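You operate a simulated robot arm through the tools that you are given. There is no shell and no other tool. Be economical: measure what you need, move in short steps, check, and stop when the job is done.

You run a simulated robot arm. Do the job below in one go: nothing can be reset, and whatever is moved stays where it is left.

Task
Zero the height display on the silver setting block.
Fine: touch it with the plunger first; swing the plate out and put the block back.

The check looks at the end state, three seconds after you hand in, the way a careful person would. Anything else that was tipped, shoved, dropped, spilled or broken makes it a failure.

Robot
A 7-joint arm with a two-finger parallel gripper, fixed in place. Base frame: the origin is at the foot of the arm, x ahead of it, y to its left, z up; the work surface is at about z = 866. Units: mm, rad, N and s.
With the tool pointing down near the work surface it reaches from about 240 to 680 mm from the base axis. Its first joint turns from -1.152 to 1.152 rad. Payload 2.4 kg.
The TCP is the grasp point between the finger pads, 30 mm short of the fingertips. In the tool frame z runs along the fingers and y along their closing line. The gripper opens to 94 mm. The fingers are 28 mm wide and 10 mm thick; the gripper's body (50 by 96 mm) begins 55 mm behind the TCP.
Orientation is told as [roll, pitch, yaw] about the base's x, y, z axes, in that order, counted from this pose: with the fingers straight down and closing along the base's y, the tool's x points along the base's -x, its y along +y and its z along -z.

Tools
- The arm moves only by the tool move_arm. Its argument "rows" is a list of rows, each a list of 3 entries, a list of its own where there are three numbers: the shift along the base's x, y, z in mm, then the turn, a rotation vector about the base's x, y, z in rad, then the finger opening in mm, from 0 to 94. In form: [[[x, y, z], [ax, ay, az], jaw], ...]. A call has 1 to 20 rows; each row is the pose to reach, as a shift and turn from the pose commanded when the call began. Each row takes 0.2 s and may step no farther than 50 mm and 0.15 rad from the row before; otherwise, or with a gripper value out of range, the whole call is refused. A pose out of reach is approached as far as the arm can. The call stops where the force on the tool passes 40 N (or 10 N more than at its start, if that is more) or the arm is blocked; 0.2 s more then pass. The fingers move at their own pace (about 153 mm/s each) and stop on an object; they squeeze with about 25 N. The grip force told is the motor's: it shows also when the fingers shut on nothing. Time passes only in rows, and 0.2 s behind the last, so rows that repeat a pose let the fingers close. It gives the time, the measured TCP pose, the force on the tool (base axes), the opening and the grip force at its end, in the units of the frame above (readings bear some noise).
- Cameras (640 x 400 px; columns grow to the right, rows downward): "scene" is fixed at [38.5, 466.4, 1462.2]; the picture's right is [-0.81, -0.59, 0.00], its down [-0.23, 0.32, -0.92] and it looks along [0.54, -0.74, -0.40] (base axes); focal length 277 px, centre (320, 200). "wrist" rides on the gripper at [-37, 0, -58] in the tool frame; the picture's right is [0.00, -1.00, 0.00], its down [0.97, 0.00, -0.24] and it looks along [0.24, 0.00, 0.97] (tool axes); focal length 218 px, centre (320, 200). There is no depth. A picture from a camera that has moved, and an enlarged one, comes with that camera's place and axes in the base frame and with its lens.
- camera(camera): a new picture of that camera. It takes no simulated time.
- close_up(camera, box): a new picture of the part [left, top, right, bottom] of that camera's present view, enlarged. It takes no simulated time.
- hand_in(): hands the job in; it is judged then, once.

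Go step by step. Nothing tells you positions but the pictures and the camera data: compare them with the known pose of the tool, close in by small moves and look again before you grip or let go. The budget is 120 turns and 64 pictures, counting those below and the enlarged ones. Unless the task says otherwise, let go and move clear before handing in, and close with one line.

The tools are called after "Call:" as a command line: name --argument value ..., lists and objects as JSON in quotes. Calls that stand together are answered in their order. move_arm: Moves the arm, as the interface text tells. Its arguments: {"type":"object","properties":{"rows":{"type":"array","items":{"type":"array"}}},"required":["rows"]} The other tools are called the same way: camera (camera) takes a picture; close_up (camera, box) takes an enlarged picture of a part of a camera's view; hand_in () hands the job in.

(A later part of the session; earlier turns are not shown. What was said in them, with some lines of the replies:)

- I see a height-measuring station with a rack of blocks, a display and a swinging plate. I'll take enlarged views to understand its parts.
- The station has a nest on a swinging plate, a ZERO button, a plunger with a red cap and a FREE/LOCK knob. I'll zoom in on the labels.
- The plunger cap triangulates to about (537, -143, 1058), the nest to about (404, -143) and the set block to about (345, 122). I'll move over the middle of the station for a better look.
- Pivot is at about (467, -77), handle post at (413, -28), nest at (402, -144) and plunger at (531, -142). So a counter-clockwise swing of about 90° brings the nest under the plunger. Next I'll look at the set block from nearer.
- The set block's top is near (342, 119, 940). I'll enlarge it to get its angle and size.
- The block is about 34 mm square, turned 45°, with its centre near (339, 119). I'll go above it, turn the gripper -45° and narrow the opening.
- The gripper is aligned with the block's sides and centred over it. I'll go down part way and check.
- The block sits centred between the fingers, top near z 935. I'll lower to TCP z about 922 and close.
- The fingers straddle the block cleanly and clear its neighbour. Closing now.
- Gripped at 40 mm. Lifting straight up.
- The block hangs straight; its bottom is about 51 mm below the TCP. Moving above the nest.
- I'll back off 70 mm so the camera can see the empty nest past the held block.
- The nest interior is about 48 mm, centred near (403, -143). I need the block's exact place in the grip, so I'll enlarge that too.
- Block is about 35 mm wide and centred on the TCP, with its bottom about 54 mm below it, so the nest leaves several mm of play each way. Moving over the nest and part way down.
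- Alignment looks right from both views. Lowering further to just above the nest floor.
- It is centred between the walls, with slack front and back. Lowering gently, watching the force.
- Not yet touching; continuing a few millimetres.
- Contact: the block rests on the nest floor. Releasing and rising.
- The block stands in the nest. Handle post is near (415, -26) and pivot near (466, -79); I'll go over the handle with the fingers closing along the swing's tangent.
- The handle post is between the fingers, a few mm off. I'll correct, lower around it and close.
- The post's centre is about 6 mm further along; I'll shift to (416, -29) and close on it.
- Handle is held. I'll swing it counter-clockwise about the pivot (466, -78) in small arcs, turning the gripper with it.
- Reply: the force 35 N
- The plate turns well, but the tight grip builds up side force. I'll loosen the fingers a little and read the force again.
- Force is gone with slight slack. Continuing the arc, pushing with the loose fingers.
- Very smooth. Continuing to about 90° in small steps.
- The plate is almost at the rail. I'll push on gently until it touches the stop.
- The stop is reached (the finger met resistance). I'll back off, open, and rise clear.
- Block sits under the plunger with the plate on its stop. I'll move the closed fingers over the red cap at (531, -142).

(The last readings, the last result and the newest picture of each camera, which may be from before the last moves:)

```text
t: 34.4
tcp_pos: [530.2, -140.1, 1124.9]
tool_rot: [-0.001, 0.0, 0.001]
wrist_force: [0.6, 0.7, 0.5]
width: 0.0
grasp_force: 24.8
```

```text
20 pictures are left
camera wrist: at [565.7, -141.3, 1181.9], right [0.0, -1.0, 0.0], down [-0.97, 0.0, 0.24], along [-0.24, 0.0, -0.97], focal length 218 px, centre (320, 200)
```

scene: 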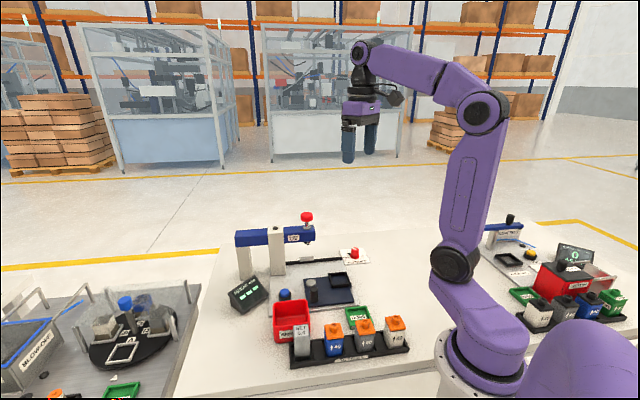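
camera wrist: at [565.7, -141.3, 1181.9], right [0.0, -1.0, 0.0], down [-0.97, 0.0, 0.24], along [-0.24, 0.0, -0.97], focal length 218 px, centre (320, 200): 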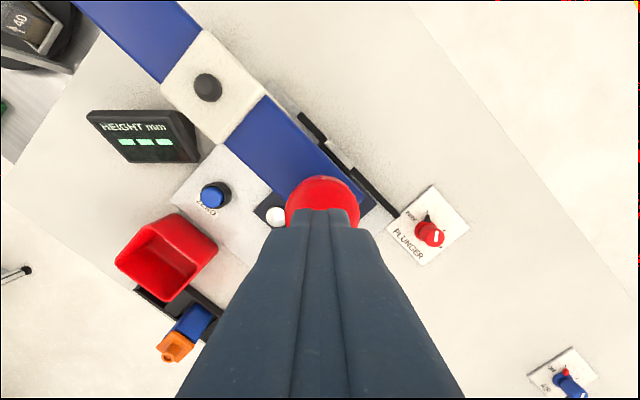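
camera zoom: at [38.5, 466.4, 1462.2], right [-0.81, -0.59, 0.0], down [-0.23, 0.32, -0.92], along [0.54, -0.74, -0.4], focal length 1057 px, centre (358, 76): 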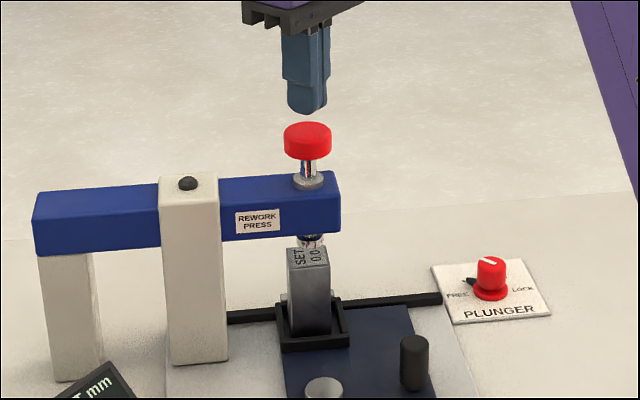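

The fingertips are centred over the cap. Pressing down slowly.

Call:
move_arm --rows '[[[0, 0, -6], [0, 0, 0], 0], [[0, 0, -12], [0, 0, 0], 0], [[0, 0, -16], [0, 0, 0], 0], [[0, 0, -18], [0, 0, 0], 0], [[0, 0, -20], [0, 0, 0], 0], [[0, 0, -22], [0, 0, 0], 0], [[0, 0, -24], [0, 0, 0], 0], [[0, 0, -26], [0, 0, 0], 0], [[0, 0, -28], [0, 0, 0], 0], [[0, 0, -30], [0, 0, 0], 0]]'

Call:
close_up --camera "scene" --box '[200, 180, 380, 315]'

```text
t: 36.6
tcp_pos: [530.0, -142.8, 1094.2]
tool_rot: [-0.001, 0.0, 0.0]
wrist_force: [-1.3, -0.4, 1.0]
width: 0.0
grasp_force: 25.0
```

```text
2.96 times, centred on (290, 248) of scene
camera zoom: at [38.5, 466.4, 1462.2], right [-0.81, -0.59, 0.0], down [-0.23, 0.32, -0.92], along [0.54, -0.74, -0.4], focal length 822 px, centre (409, 59)
```

zoom: 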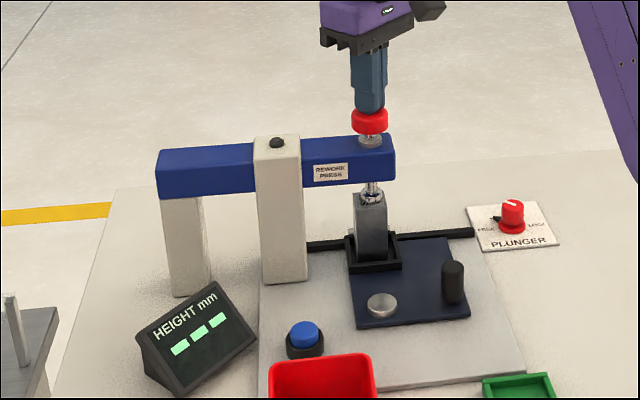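

The plunger slides freely with little force; the display still shows dashes. Pressing a bit more.

Call:
move_arm --rows '[[[0, 0, -1], [0, 0, 0], 0], [[0, 0, -2], [0, 0, 0], 0], [[0, 0, -3], [0, 0, 0], 0], [[0, 0, -4], [0, 0, 0], 0], [[0, 0, -5], [0, 0, 0], 0]]'

Call:
close_up --camera "scene" --box '[200, 180, 380, 315]'

```text
t: 37.8
tcp_pos: [530.1, -141.7, 1090.5]
tool_rot: [-0.002, -0.005, 0.0]
wrist_force: [1.5, -2.3, 18.9]
width: 0.0
grasp_force: 25.1
```

```text
2.96 times, centred on (290, 248) of scene
camera zoom: at [38.3, 466.4, 1462.2], right [-0.81, -0.59, 0.0], down [-0.23, 0.32, -0.92], along [0.54, -0.74, -0.4], focal length 822 px, centre (409, 59)
```

zoom: 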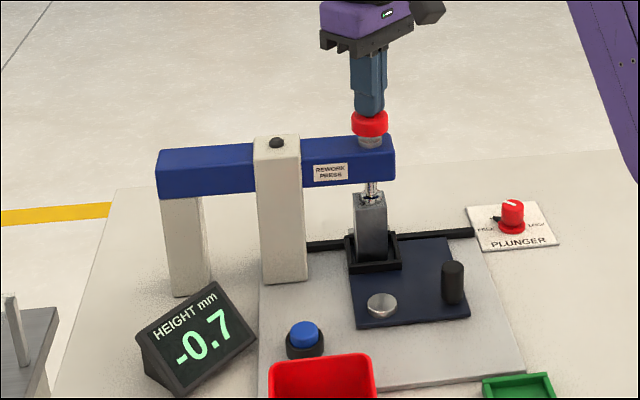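

Contact: the display reads -0.7. I'll lift off and see whether the plunger stays down.

Call:
move_arm --rows '[[[0, 0, 3], [0, 0, 0], 0], [[0, 0, 8], [0, 0, 0], 0], [[0, 0, 14], [0, 0, 0], 0], [[0, 0, 40], [0, 0, 0], 0], [[0, 0, 40], [0, 0, 0], 0]]'

Call:
close_up --camera "scene" --box '[200, 180, 380, 315]'

```text
t: 39.0
tcp_pos: [528.5, -141.9, 1129.8]
tool_rot: [0.0, 0.0, 0.0]
wrist_force: [0.0, -0.4, -0.5]
width: 0.2
grasp_force: 25.3
```

```text
2.96 times, centred on (290, 248) of scene
camera zoom: at [38.5, 466.4, 1462.2], right [-0.81, -0.59, 0.0], down [-0.23, 0.32, -0.92], along [0.54, -0.74, -0.4], focal length 822 px, centre (409, 59)
```

zoom: 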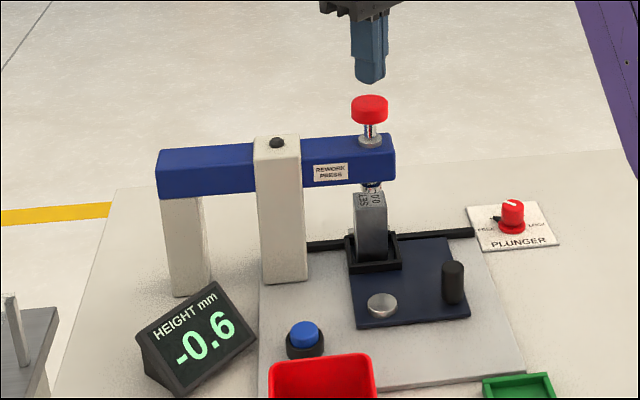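

The plunger springs back but the display holds its touched reading (-0.6). Now to the ZERO button at about (497, 7.5, 890).

Call:
move_arm --rows '[[[-9, 38, 10], [0, 0, 0], 0], [[-18, 76, 10], [0, 0, 0], 0], [[-27, 114, 10], [0, 0, 0], 0], [[-34, 149, 0], [0, 0, 0], 0], [[-34, 149, -45], [0, 0, 0], 0], [[-34, 149, -90], [0, 0, 0], 0], [[-34, 149, -135], [0, 0, 0], 0], [[-34, 149, -180], [0, 0, 0], 0], [[-34, 149, -190], [0, 0, 0], 0], [[-34, 149, -190], [0, 0, 0], 0]]'

Call:
camera --camera "wrist"

Call:
close_up --camera "scene" --box '[210, 220, 330, 310]'

```text
t: 41.2
tcp_pos: [497.1, 6.2, 936.6]
tool_rot: [0.0, 0.0, 0.0]
wrist_force: [-0.6, 0.4, 0.5]
width: 0.0
grasp_force: 24.9
```

```text
16 pictures are left
camera wrist: at [534.0, 5.7, 995.3], right [0.0, -1.0, 0.0], down [-0.97, 0.0, 0.24], along [-0.24, 0.0, -0.97], focal length 218 px, centre (320, 200)
```

wrist: 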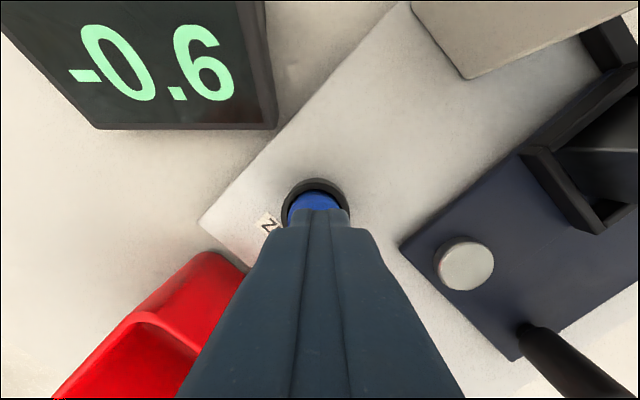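

```text
4.44 times, centred on (270, 265) of scene
camera zoom: at [38.5, 466.4, 1462.2], right [-0.81, -0.59, 0.0], down [-0.23, 0.32, -0.92], along [0.54, -0.74, -0.4], focal length 1233 px, centre (542, -89)
```

zoom: 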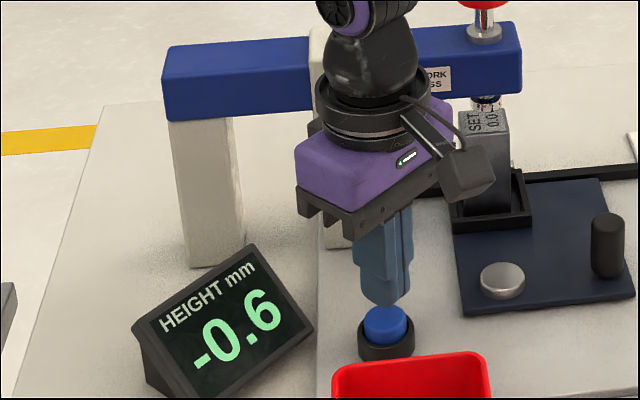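

The fingertips are nearly centred over the button. Pressing gently.

Call:
move_arm --rows '[[[2, 1.5, -5], [0, 0, 0], 0], [[2, 1.5, -12], [0, 0, 0], 0], [[2, 1.5, -15], [0, 0, 0], 0], [[2, 1.5, -17], [0, 0, 0], 0], [[2, 1.5, -19], [0, 0, 0], 0], [[2, 1.5, -21], [0, 0, 0], 0], [[2, 1.5, -22.5], [0, 0, 0], 0]]'

Call:
close_up --camera "scene" --box '[210, 220, 330, 310]'

```text
t: 42.8
tcp_pos: [498.0, 10.3, 916.0]
tool_rot: [0.0, 0.001, 0.0]
wrist_force: [-1.2, -2.7, 10.2]
width: 0.0
grasp_force: 24.9
```

```text
4.44 times, centred on (270, 265) of scene
camera zoom: at [38.3, 466.4, 1462.2], right [-0.81, -0.59, 0.0], down [-0.23, 0.32, -0.92], along [0.54, -0.74, -0.4], focal length 1233 px, centre (542, -89)
```

zoom: 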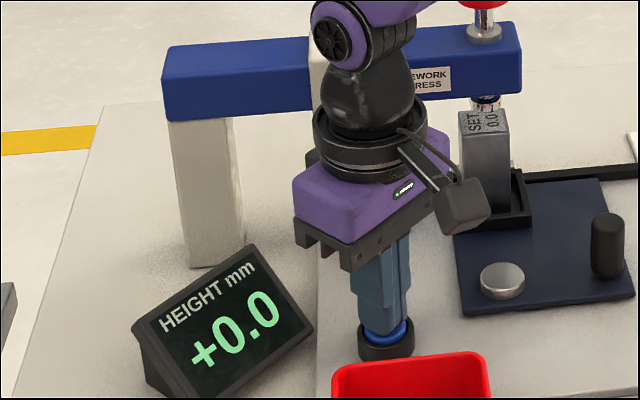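

Display shows +0.0. Rising and returning to the handle with the fingers turned for the swing back.

Call:
move_arm --rows '[[[0, 0, 8], [0, 0, 0], 0], [[0, 0, 50], [0, 0, 0], 0], [[0, 0, 100], [0, 0, 0], 0], [[0, 0, 143], [0, 0, 0], 10], [[-20, -30, 143], [0, 0, 0.14], 30], [[-40, -60, 143], [0, 0, 0.28], 46], [[-60, -90, 143], [0, 0, 0.42], 46], [[-75, -120, 143], [0, 0, 0.56], 46], [[-79, -137.5, 143], [0, 0, 0.7], 46], [[-79, -137.5, 120], [0, 0, 0.785], 46], [[-79, -137.5, 80], [0, 0, 0.785], 46], [[-79, -137.5, 55], [0, 0, 0.785], 46], [[-79, -137.5, 55], [0, 0, 0.785], 46]]'

Call:
camera --camera "wrist"

```text
t: 45.6
tcp_pos: [417.7, -128.4, 969.7]
tool_rot: [0.001, 0.0, 0.786]
wrist_force: [0.4, -0.1, 0.6]
width: 45.9
grasp_force: 0.1
```

```text
13 pictures are left
camera wrist: at [443.6, -102.8, 1027.5], right [0.71, -0.71, 0.0], down [-0.69, -0.69, 0.24], along [-0.17, -0.17, -0.97], focal length 218 px, centre (320, 200)
```

wrist: 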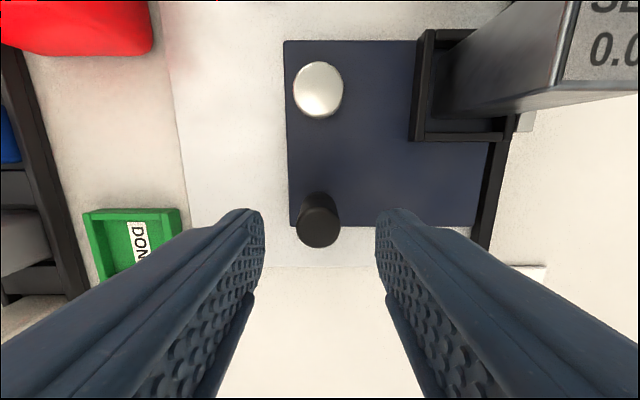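

The post is centred between the fingers. Lowering around it and closing to a loose hold.

Call:
move_arm --rows '[[[0, 0, -20], [0, 0, 0], 46], [[0, 0, -40], [0, 0, 0], 46], [[0, 0, -55], [0, 0, 0], 46], [[0, 0, -55], [0, 0, 0], 38], [[0, 0, -55], [0, 0, 0], 30], [[0, 0, -55], [0, 0, 0], 30]]'

Call:
camera --camera "wrist"

```text
t: 47.0
tcp_pos: [418.8, -129.0, 915.1]
tool_rot: [-0.001, -0.001, 0.786]
wrist_force: [-0.1, 0.1, -0.1]
width: 29.9
grasp_force: 0.1
```

```text
12 pictures are left
camera wrist: at [444.1, -102.6, 973.2], right [0.71, -0.71, 0.0], down [-0.69, -0.69, 0.24], along [-0.17, -0.17, -0.97], focal length 218 px, centre (320, 200)
```

wrist: 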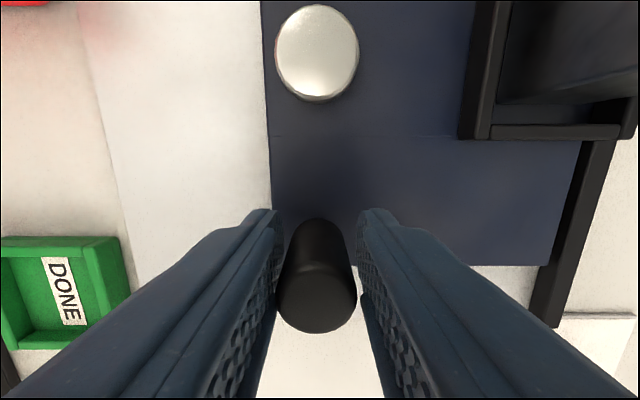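

Swinging the plate back out clockwise along the same arc.

Call:
move_arm --rows '[[[-2.4, 2.4, 0], [0, 0, -0.05], 30], [[-4.9, 4.8, 0], [0, 0, -0.1], 30], [[-9.2, 10.1, 0], [0, 0, -0.2], 30], [[-13.1, 15.7, 0], [0, 0, -0.3], 30], [[-16.3, 21.75, 0], [0, 0, -0.4], 30], [[-18.9, 28.1, 0], [0, 0, -0.5], 30], [[-20.9, 34.6, 0], [0, 0, -0.6], 30], [[-22.2, 41.3, 0], [0, 0, -0.7], 30], [[-22.9, 48.1, 0], [0, 0, -0.8], 30], [[-22.8, 55, 0], [0, 0, -0.9], 30], [[-22.1, 61.8, 0], [0, 0, -1.0], 30], [[-20.7, 68.5, 0], [0, 0, -1.1], 30], [[-18.6, 75, 0], [0, 0, -1.2], 30], [[-15.9, 81.3, 0], [0, 0, -1.3], 30], [[-12.6, 87.3, 0], [0, 0, -1.4], 30], [[-8.7, 92.9, 0], [0, 0, -1.5], 30], [[-6.4, 95.5, 0], [0, 0, -1.55], 30], [[-4.2, 98.1, 0], [0, 0, -1.6], 30]]'

Call:
camera --camera "wrist"

```text
t: 50.8
tcp_pos: [415.2, -29.6, 916.4]
tool_rot: [-0.001, -0.001, -0.816]
wrist_force: [-0.4, 0.2, -1.0]
width: 29.8
grasp_force: 0.1
```

```text
11 pictures are left
camera wrist: at [440.5, -57.1, 974.7], right [-0.73, -0.69, 0.0], down [-0.67, 0.71, 0.24], along [-0.16, 0.17, -0.97], focal length 218 px, centre (320, 200)
```

wrist: 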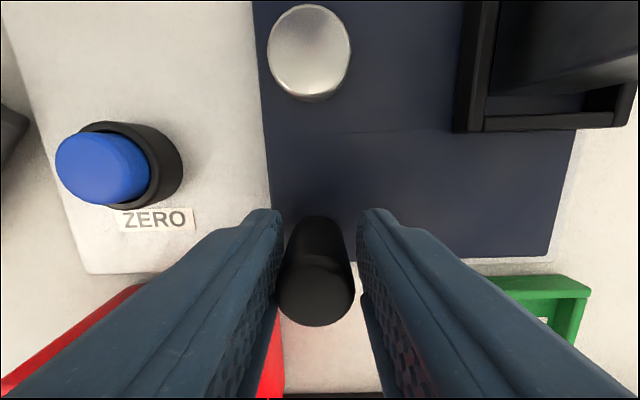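

Plate is back out. Opening, rising and looking at the block again.

Call:
move_arm --rows '[[[0, 0, 0], [0, 0, 0], 46], [[0, 0, 0], [0, 0, 0], 46], [[0, 0, 40], [0, 0, 0], 46], [[0, 0, 85], [0, 0, 0], 56], [[0, 0, 134.5], [0, 0, 0.03], 60], [[-36, -26, 134.5], [0, 0, 0.03], 60], [[-72.6, -52.4, 134.5], [0, 0, 0.03], 60], [[-72.6, -52.4, 134.5], [0, 0, 0.03], 60]]'

Call:
camera --camera "wrist"

```text
t: 52.6
tcp_pos: [343.9, -82.4, 1052.1]
tool_rot: [0.0, 0.001, -0.787]
wrist_force: [-0.7, 0.4, 0.6]
width: 59.9
grasp_force: 0.0
```

```text
10 pictures are left
camera wrist: at [370.1, -108.7, 1109.9], right [-0.71, -0.71, 0.0], down [-0.69, 0.69, 0.24], along [-0.17, 0.17, -0.97], focal length 218 px, centre (320, 200)
```

wrist: 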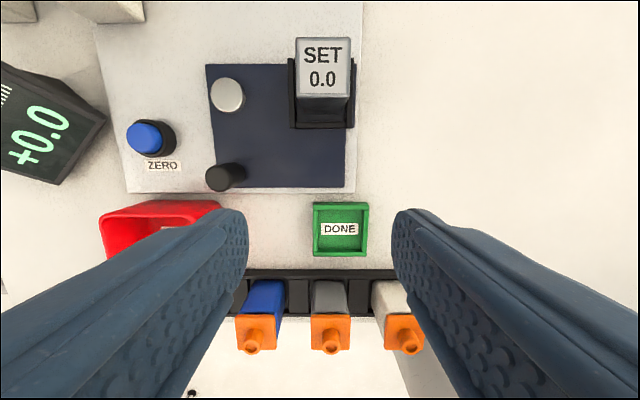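

The block and plate are practically where they were before the swing, display reads +0.0. Going over the block and down at the same grasp pose.

Call:
move_arm --rows '[[[30, -30, 0], [0, 0, 0], 60], [[60, -60, 0], [0, 0, 0], 60], [[60, -60, -40], [0, 0, 0], 60], [[60, -60, -60], [0, 0, 0], 60], [[60, -60, -60], [0, 0, 0], 60]]'

Call:
camera --camera "wrist"

```text
t: 53.8
tcp_pos: [405.3, -140.5, 991.8]
tool_rot: [-0.001, 0.0, -0.784]
wrist_force: [1.2, -1.0, 0.4]
width: 59.9
grasp_force: 0.0
```

```text
9 pictures are left
camera wrist: at [431.6, -168.9, 1048.8], right [-0.71, -0.71, 0.0], down [-0.69, 0.69, 0.24], along [-0.17, 0.17, -0.97], focal length 218 px, centre (320, 200)
```

wrist: 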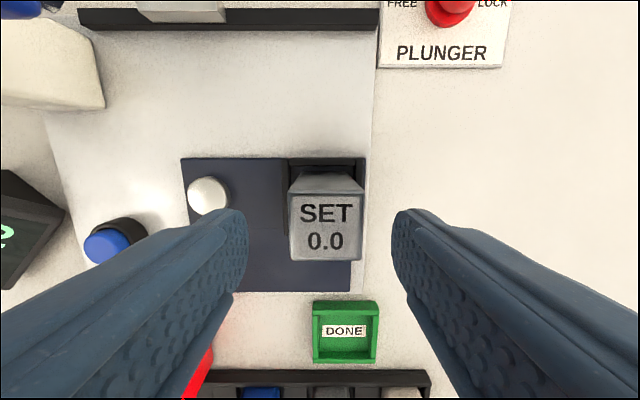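

Block is about 2.5 mm to the right; I'll correct, lower and grip.

Call:
move_arm --rows '[[[-1.8, -1.8, 0], [0, 0, 0], 58], [[-1.8, -1.8, -20], [0, 0, 0], 58], [[-1.8, -1.8, -40], [0, 0, 0], 58], [[-1.8, -1.8, -59], [0, 0, 0], 58], [[-1.8, -1.8, -59], [0, 0, 0], 45], [[-1.8, -1.8, -59], [0, 0, 0], 36], [[-1.8, -1.8, -59], [0, 0, 0], 28], [[-1.8, -1.8, -59], [0, 0, 0], 24], [[-1.8, -1.8, -59], [0, 0, 0], 24]]'

```text
t: 55.8
tcp_pos: [401.2, -144.1, 930.7]
tool_rot: [0.0, -0.002, -0.785]
wrist_force: [-0.4, 0.1, -0.4]
width: 40.2
grasp_force: 24.5
```

Gripped again. Lifting and carrying back above the rack's first slot.

Call:
move_arm --rows '[[[0, 0, 10], [0, 0, 0], 24], [[0, 0, 40], [0, 0, 0], 24], [[0, 0, 80], [0, 0, 0], 24], [[0, 0, 115], [0, 0, 0], 24], [[-9, 38, 115], [0, 0, 0], 24], [[-18, 76, 115], [0, 0, 0], 24], [[-27, 114, 115], [0, 0, 0], 24], [[-36, 152, 115], [0, 0, 0], 24], [[-45, 190, 115], [0, 0, 0], 24], [[-54, 228, 115], [0, 0, 0], 24], [[-62, 264, 115], [0, 0, 0], 24], [[-62, 264, 75], [0, 0, 0], 24], [[-62, 264, 40], [0, 0, 0], 24], [[-62, 264, 40], [0, 0, 0], 24]]'

Call:
close_up --camera "wrist" --box '[210, 130, 430, 400]'

Call:
close_up --camera "scene" --box '[250, 270, 370, 380]'

```text
t: 58.8
tcp_pos: [341.1, 120.5, 970.2]
tool_rot: [0.001, 0.001, -0.785]
wrist_force: [-0.1, 0.4, -3.0]
width: 40.1
grasp_force: 25.0
```

```text
1.48 times, centred on (320, 265) of wrist
camera zoom: at [366.9, 93.6, 1027.6], right [-0.71, -0.71, 0.0], down [-0.69, 0.69, 0.24], along [-0.17, 0.17, -0.97], focal length 323 px, centre (320, 104)
```

zoom: 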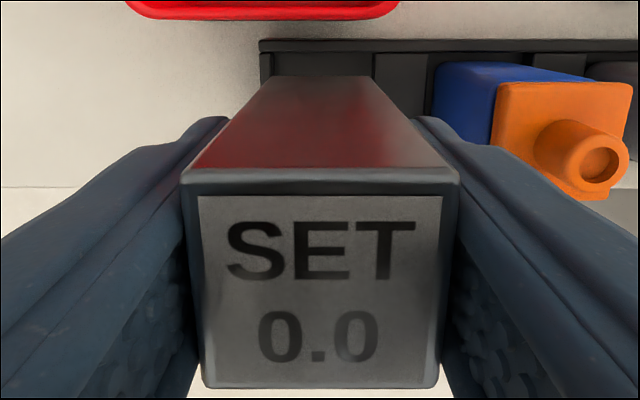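

```text
3.64 times, centred on (310, 325) of scene
camera zoom: at [38.6, 466.4, 1462.2], right [-0.81, -0.59, 0.0], down [-0.23, 0.32, -0.92], along [0.54, -0.74, -0.4], focal length 1009 px, centre (356, -254)
```

zoom: 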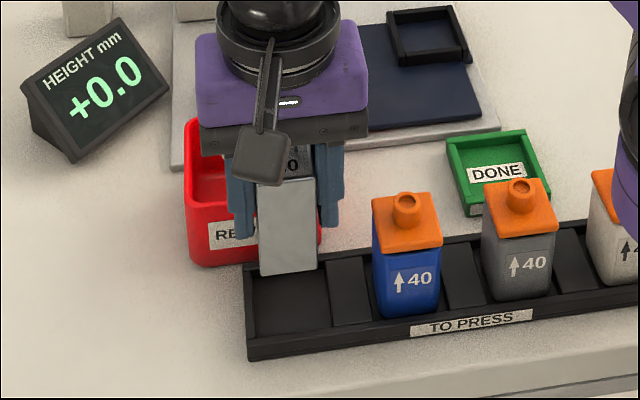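

The block sits about 2 mm further back in the grip, so I'll compensate slightly and lower it most of the way.

Call:
move_arm --rows '[[[0.8, -0.8, -10], [0, 0, 0], 24], [[0.8, -0.8, -20], [0, 0, 0], 24], [[0.8, -0.8, -30], [0, 0, 0], 24], [[0.8, -0.8, -34], [0, 0, 0], 24], [[0.8, -0.8, -34], [0, 0, 0], 24]]'

Call:
close_up --camera "scene" --box '[265, 310, 335, 370]'

Call:
close_up --camera "wrist" --box '[240, 120, 400, 260]'

```text
t: 60.0
tcp_pos: [338.5, 119.0, 938.2]
tool_rot: [0.001, 0.002, -0.786]
wrist_force: [0.3, 0.3, -2.5]
width: 40.3
grasp_force: 24.7
```

```text
6.67 times, centred on (300, 340) of scene
camera zoom: at [38.6, 466.4, 1462.2], right [-0.81, -0.59, 0.0], down [-0.23, 0.32, -0.92], along [0.54, -0.74, -0.4], focal length 1850 px, centre (453, -733)
```

zoom: 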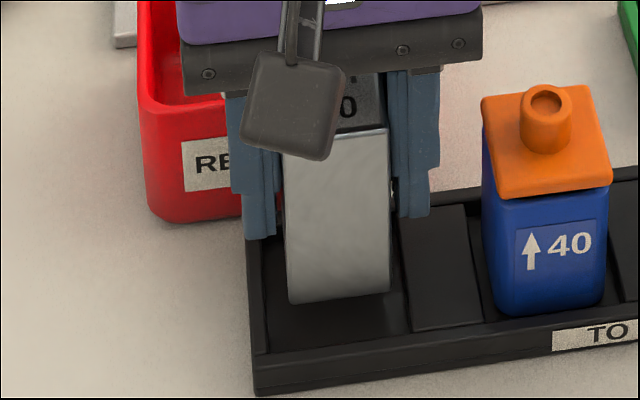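

```text
2.86 times, centred on (320, 190) of wrist
camera zoom: at [364.7, 91.9, 996.2], right [-0.71, -0.71, 0.0], down [-0.69, 0.69, 0.24], along [-0.17, 0.17, -0.97], focal length 624 px, centre (320, 229)
```

zoom: 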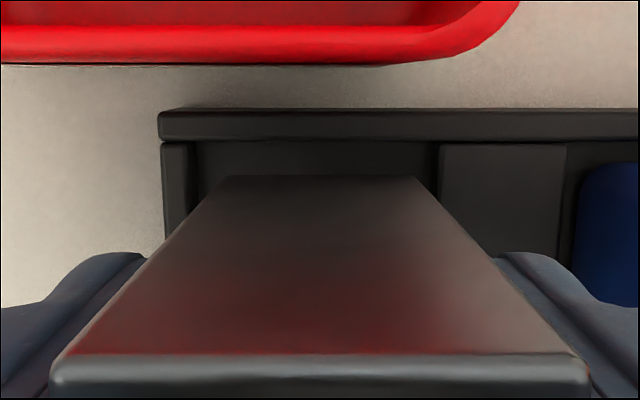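

It's centred in the pocket. Lowering the last 13 mm gently.

Call:
move_arm --rows '[[[0, 0, -4], [0, 0, 0], 24], [[0, 0, -8], [0, 0, 0], 24], [[0, 0, -10], [0, 0, 0], 24], [[0, 0, -11.5], [0, 0, 0], 24], [[0, 0, -11.5], [0, 0, 0], 24]]'

```text
t: 61.2
tcp_pos: [340.3, 118.6, 926.0]
tool_rot: [0.001, 0.0, -0.785]
wrist_force: [0.3, 0.0, -3.1]
width: 40.2
grasp_force: 25.1
```

Call:
move_arm --rows '[[[0, 0, -0.7], [0, 0, 0], 24], [[0, 0, -1.4], [0, 0, 0], 24], [[0, 0, -1.4], [0, 0, 0], 24]]'

```text
t: 62.0
tcp_pos: [339.8, 118.3, 925.2]
tool_rot: [0.0, -0.001, -0.786]
wrist_force: [0.1, 1.2, -2.6]
width: 40.2
grasp_force: 25.2
```

Still no contact; another couple of millimetres.

Call:
move_arm --rows '[[[0, 0, -0.7], [0, 0, 0], 24], [[0, 0, -1.4], [0, 0, 0], 24], [[0, 0, -1.4], [0, 0, 0], 24]]'

```text
t: 62.8
tcp_pos: [339.4, 118.8, 923.1]
tool_rot: [0.0, -0.001, -0.785]
wrist_force: [0.4, -0.3, -2.0]
width: 40.4
grasp_force: 24.8
```

Call:
move_arm --rows '[[[0, 0, -0.6], [0, 0, 0], 24], [[0, 0, -1.2], [0, 0, 0], 24], [[0, 0, -1.8], [0, 0, 0], 24], [[0, 0, -1.8], [0, 0, 0], 24]]'

Call:
close_up --camera "scene" --box '[265, 310, 335, 370]'

```text
t: 63.8
tcp_pos: [339.5, 118.2, 920.5]
tool_rot: [0.0, 0.002, -0.786]
wrist_force: [0.2, -0.3, -2.8]
width: 40.1
grasp_force: 25.2
```

```text
6.67 times, centred on (300, 340) of scene
camera zoom: at [38.6, 466.4, 1462.2], right [-0.81, -0.59, 0.0], down [-0.23, 0.32, -0.92], along [0.54, -0.74, -0.4], focal length 1850 px, centre (453, -733)
```

zoom: 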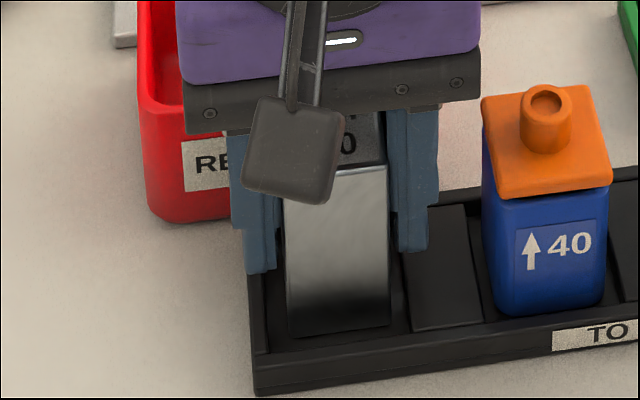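

Very near the floor judging by the first picture. Continuing slightly.

Call:
move_arm --rows '[[[0, 0, -0.6], [0, 0, 0], 24], [[0, 0, -1.2], [0, 0, 0], 24], [[0, 0, -1.6], [0, 0, 0], 24], [[0, 0, -1.6], [0, 0, 0], 24]]'

```text
t: 64.8
tcp_pos: [338.1, 119.3, 920.8]
tool_rot: [-0.002, 0.0, -0.785]
wrist_force: [-0.4, -1.4, 0.2]
width: 40.4
grasp_force: 25.0
```

The force shows the block's weight is now carried by the rack. Opening and rising straight up.

Call:
move_arm --rows '[[[0, 0, 0], [0, 0, 0], 42], [[0, 0, 0], [0, 0, 0], 48], [[0, 0, 0], [0, 0, 0], 56], [[0, 0, 0], [0, 0, 0], 56], [[0, 0, 20], [0, 0, 0], 56], [[0, 0, 50], [0, 0, 0], 56], [[0, 0, 90], [0, 0, 0], 56], [[0, 0, 135], [0, 0, 0], 56], [[0, 0, 180], [0, 0, 0], 56], [[0, 0, 180], [0, 0, 0], 56]]'

Call:
camera --camera "wrist"

Call:
close_up --camera "scene" --box '[210, 210, 430, 380]'

```text
t: 67.0
tcp_pos: [341.3, 120.9, 1100.3]
tool_rot: [-0.001, -0.001, -0.785]
wrist_force: [-0.2, 0.0, 0.0]
width: 56.1
grasp_force: 0.1
```

```text
3 pictures are left
camera wrist: at [366.2, 94.7, 1157.7], right [-0.71, -0.71, 0.0], down [-0.69, 0.69, 0.24], along [-0.17, 0.17, -0.97], focal length 218 px, centre (320, 200)
```

wrist: 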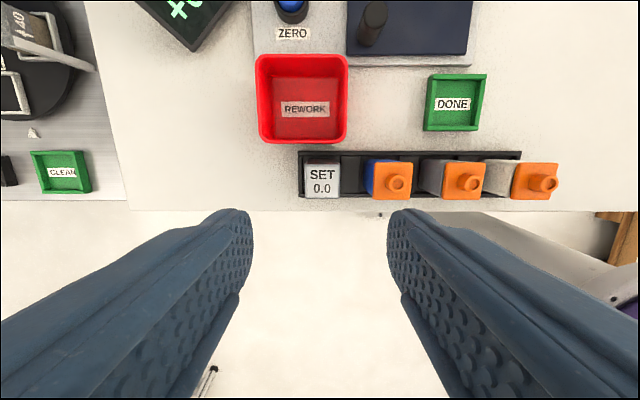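

```text
2.35 times, centred on (320, 295) of scene
camera zoom: at [38.5, 466.4, 1462.2], right [-0.81, -0.59, 0.0], down [-0.23, 0.32, -0.92], along [0.54, -0.74, -0.4], focal length 653 px, centre (320, -24)
```

zoom: 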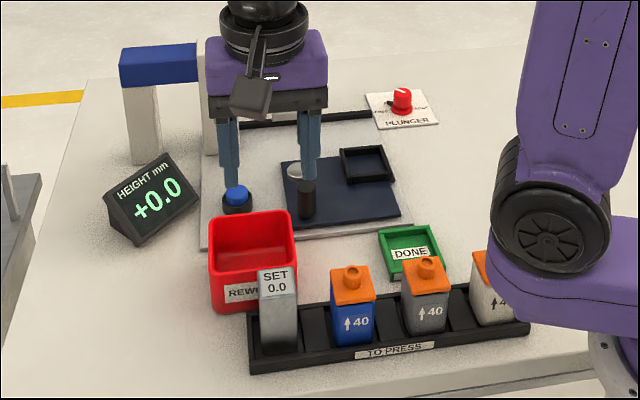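

The set block stands upright in its slot, the plate is swung out, the display reads +0.0, and nothing else appears disturbed. The gripper is clear, so I'm handing in.

Call:
hand_in

```text
The job is handed in.
```

I zeroed the height display on the silver setting block after touching it with the plunger (it reads +0.0), then swung the plate out and put the block back in its rack slot.
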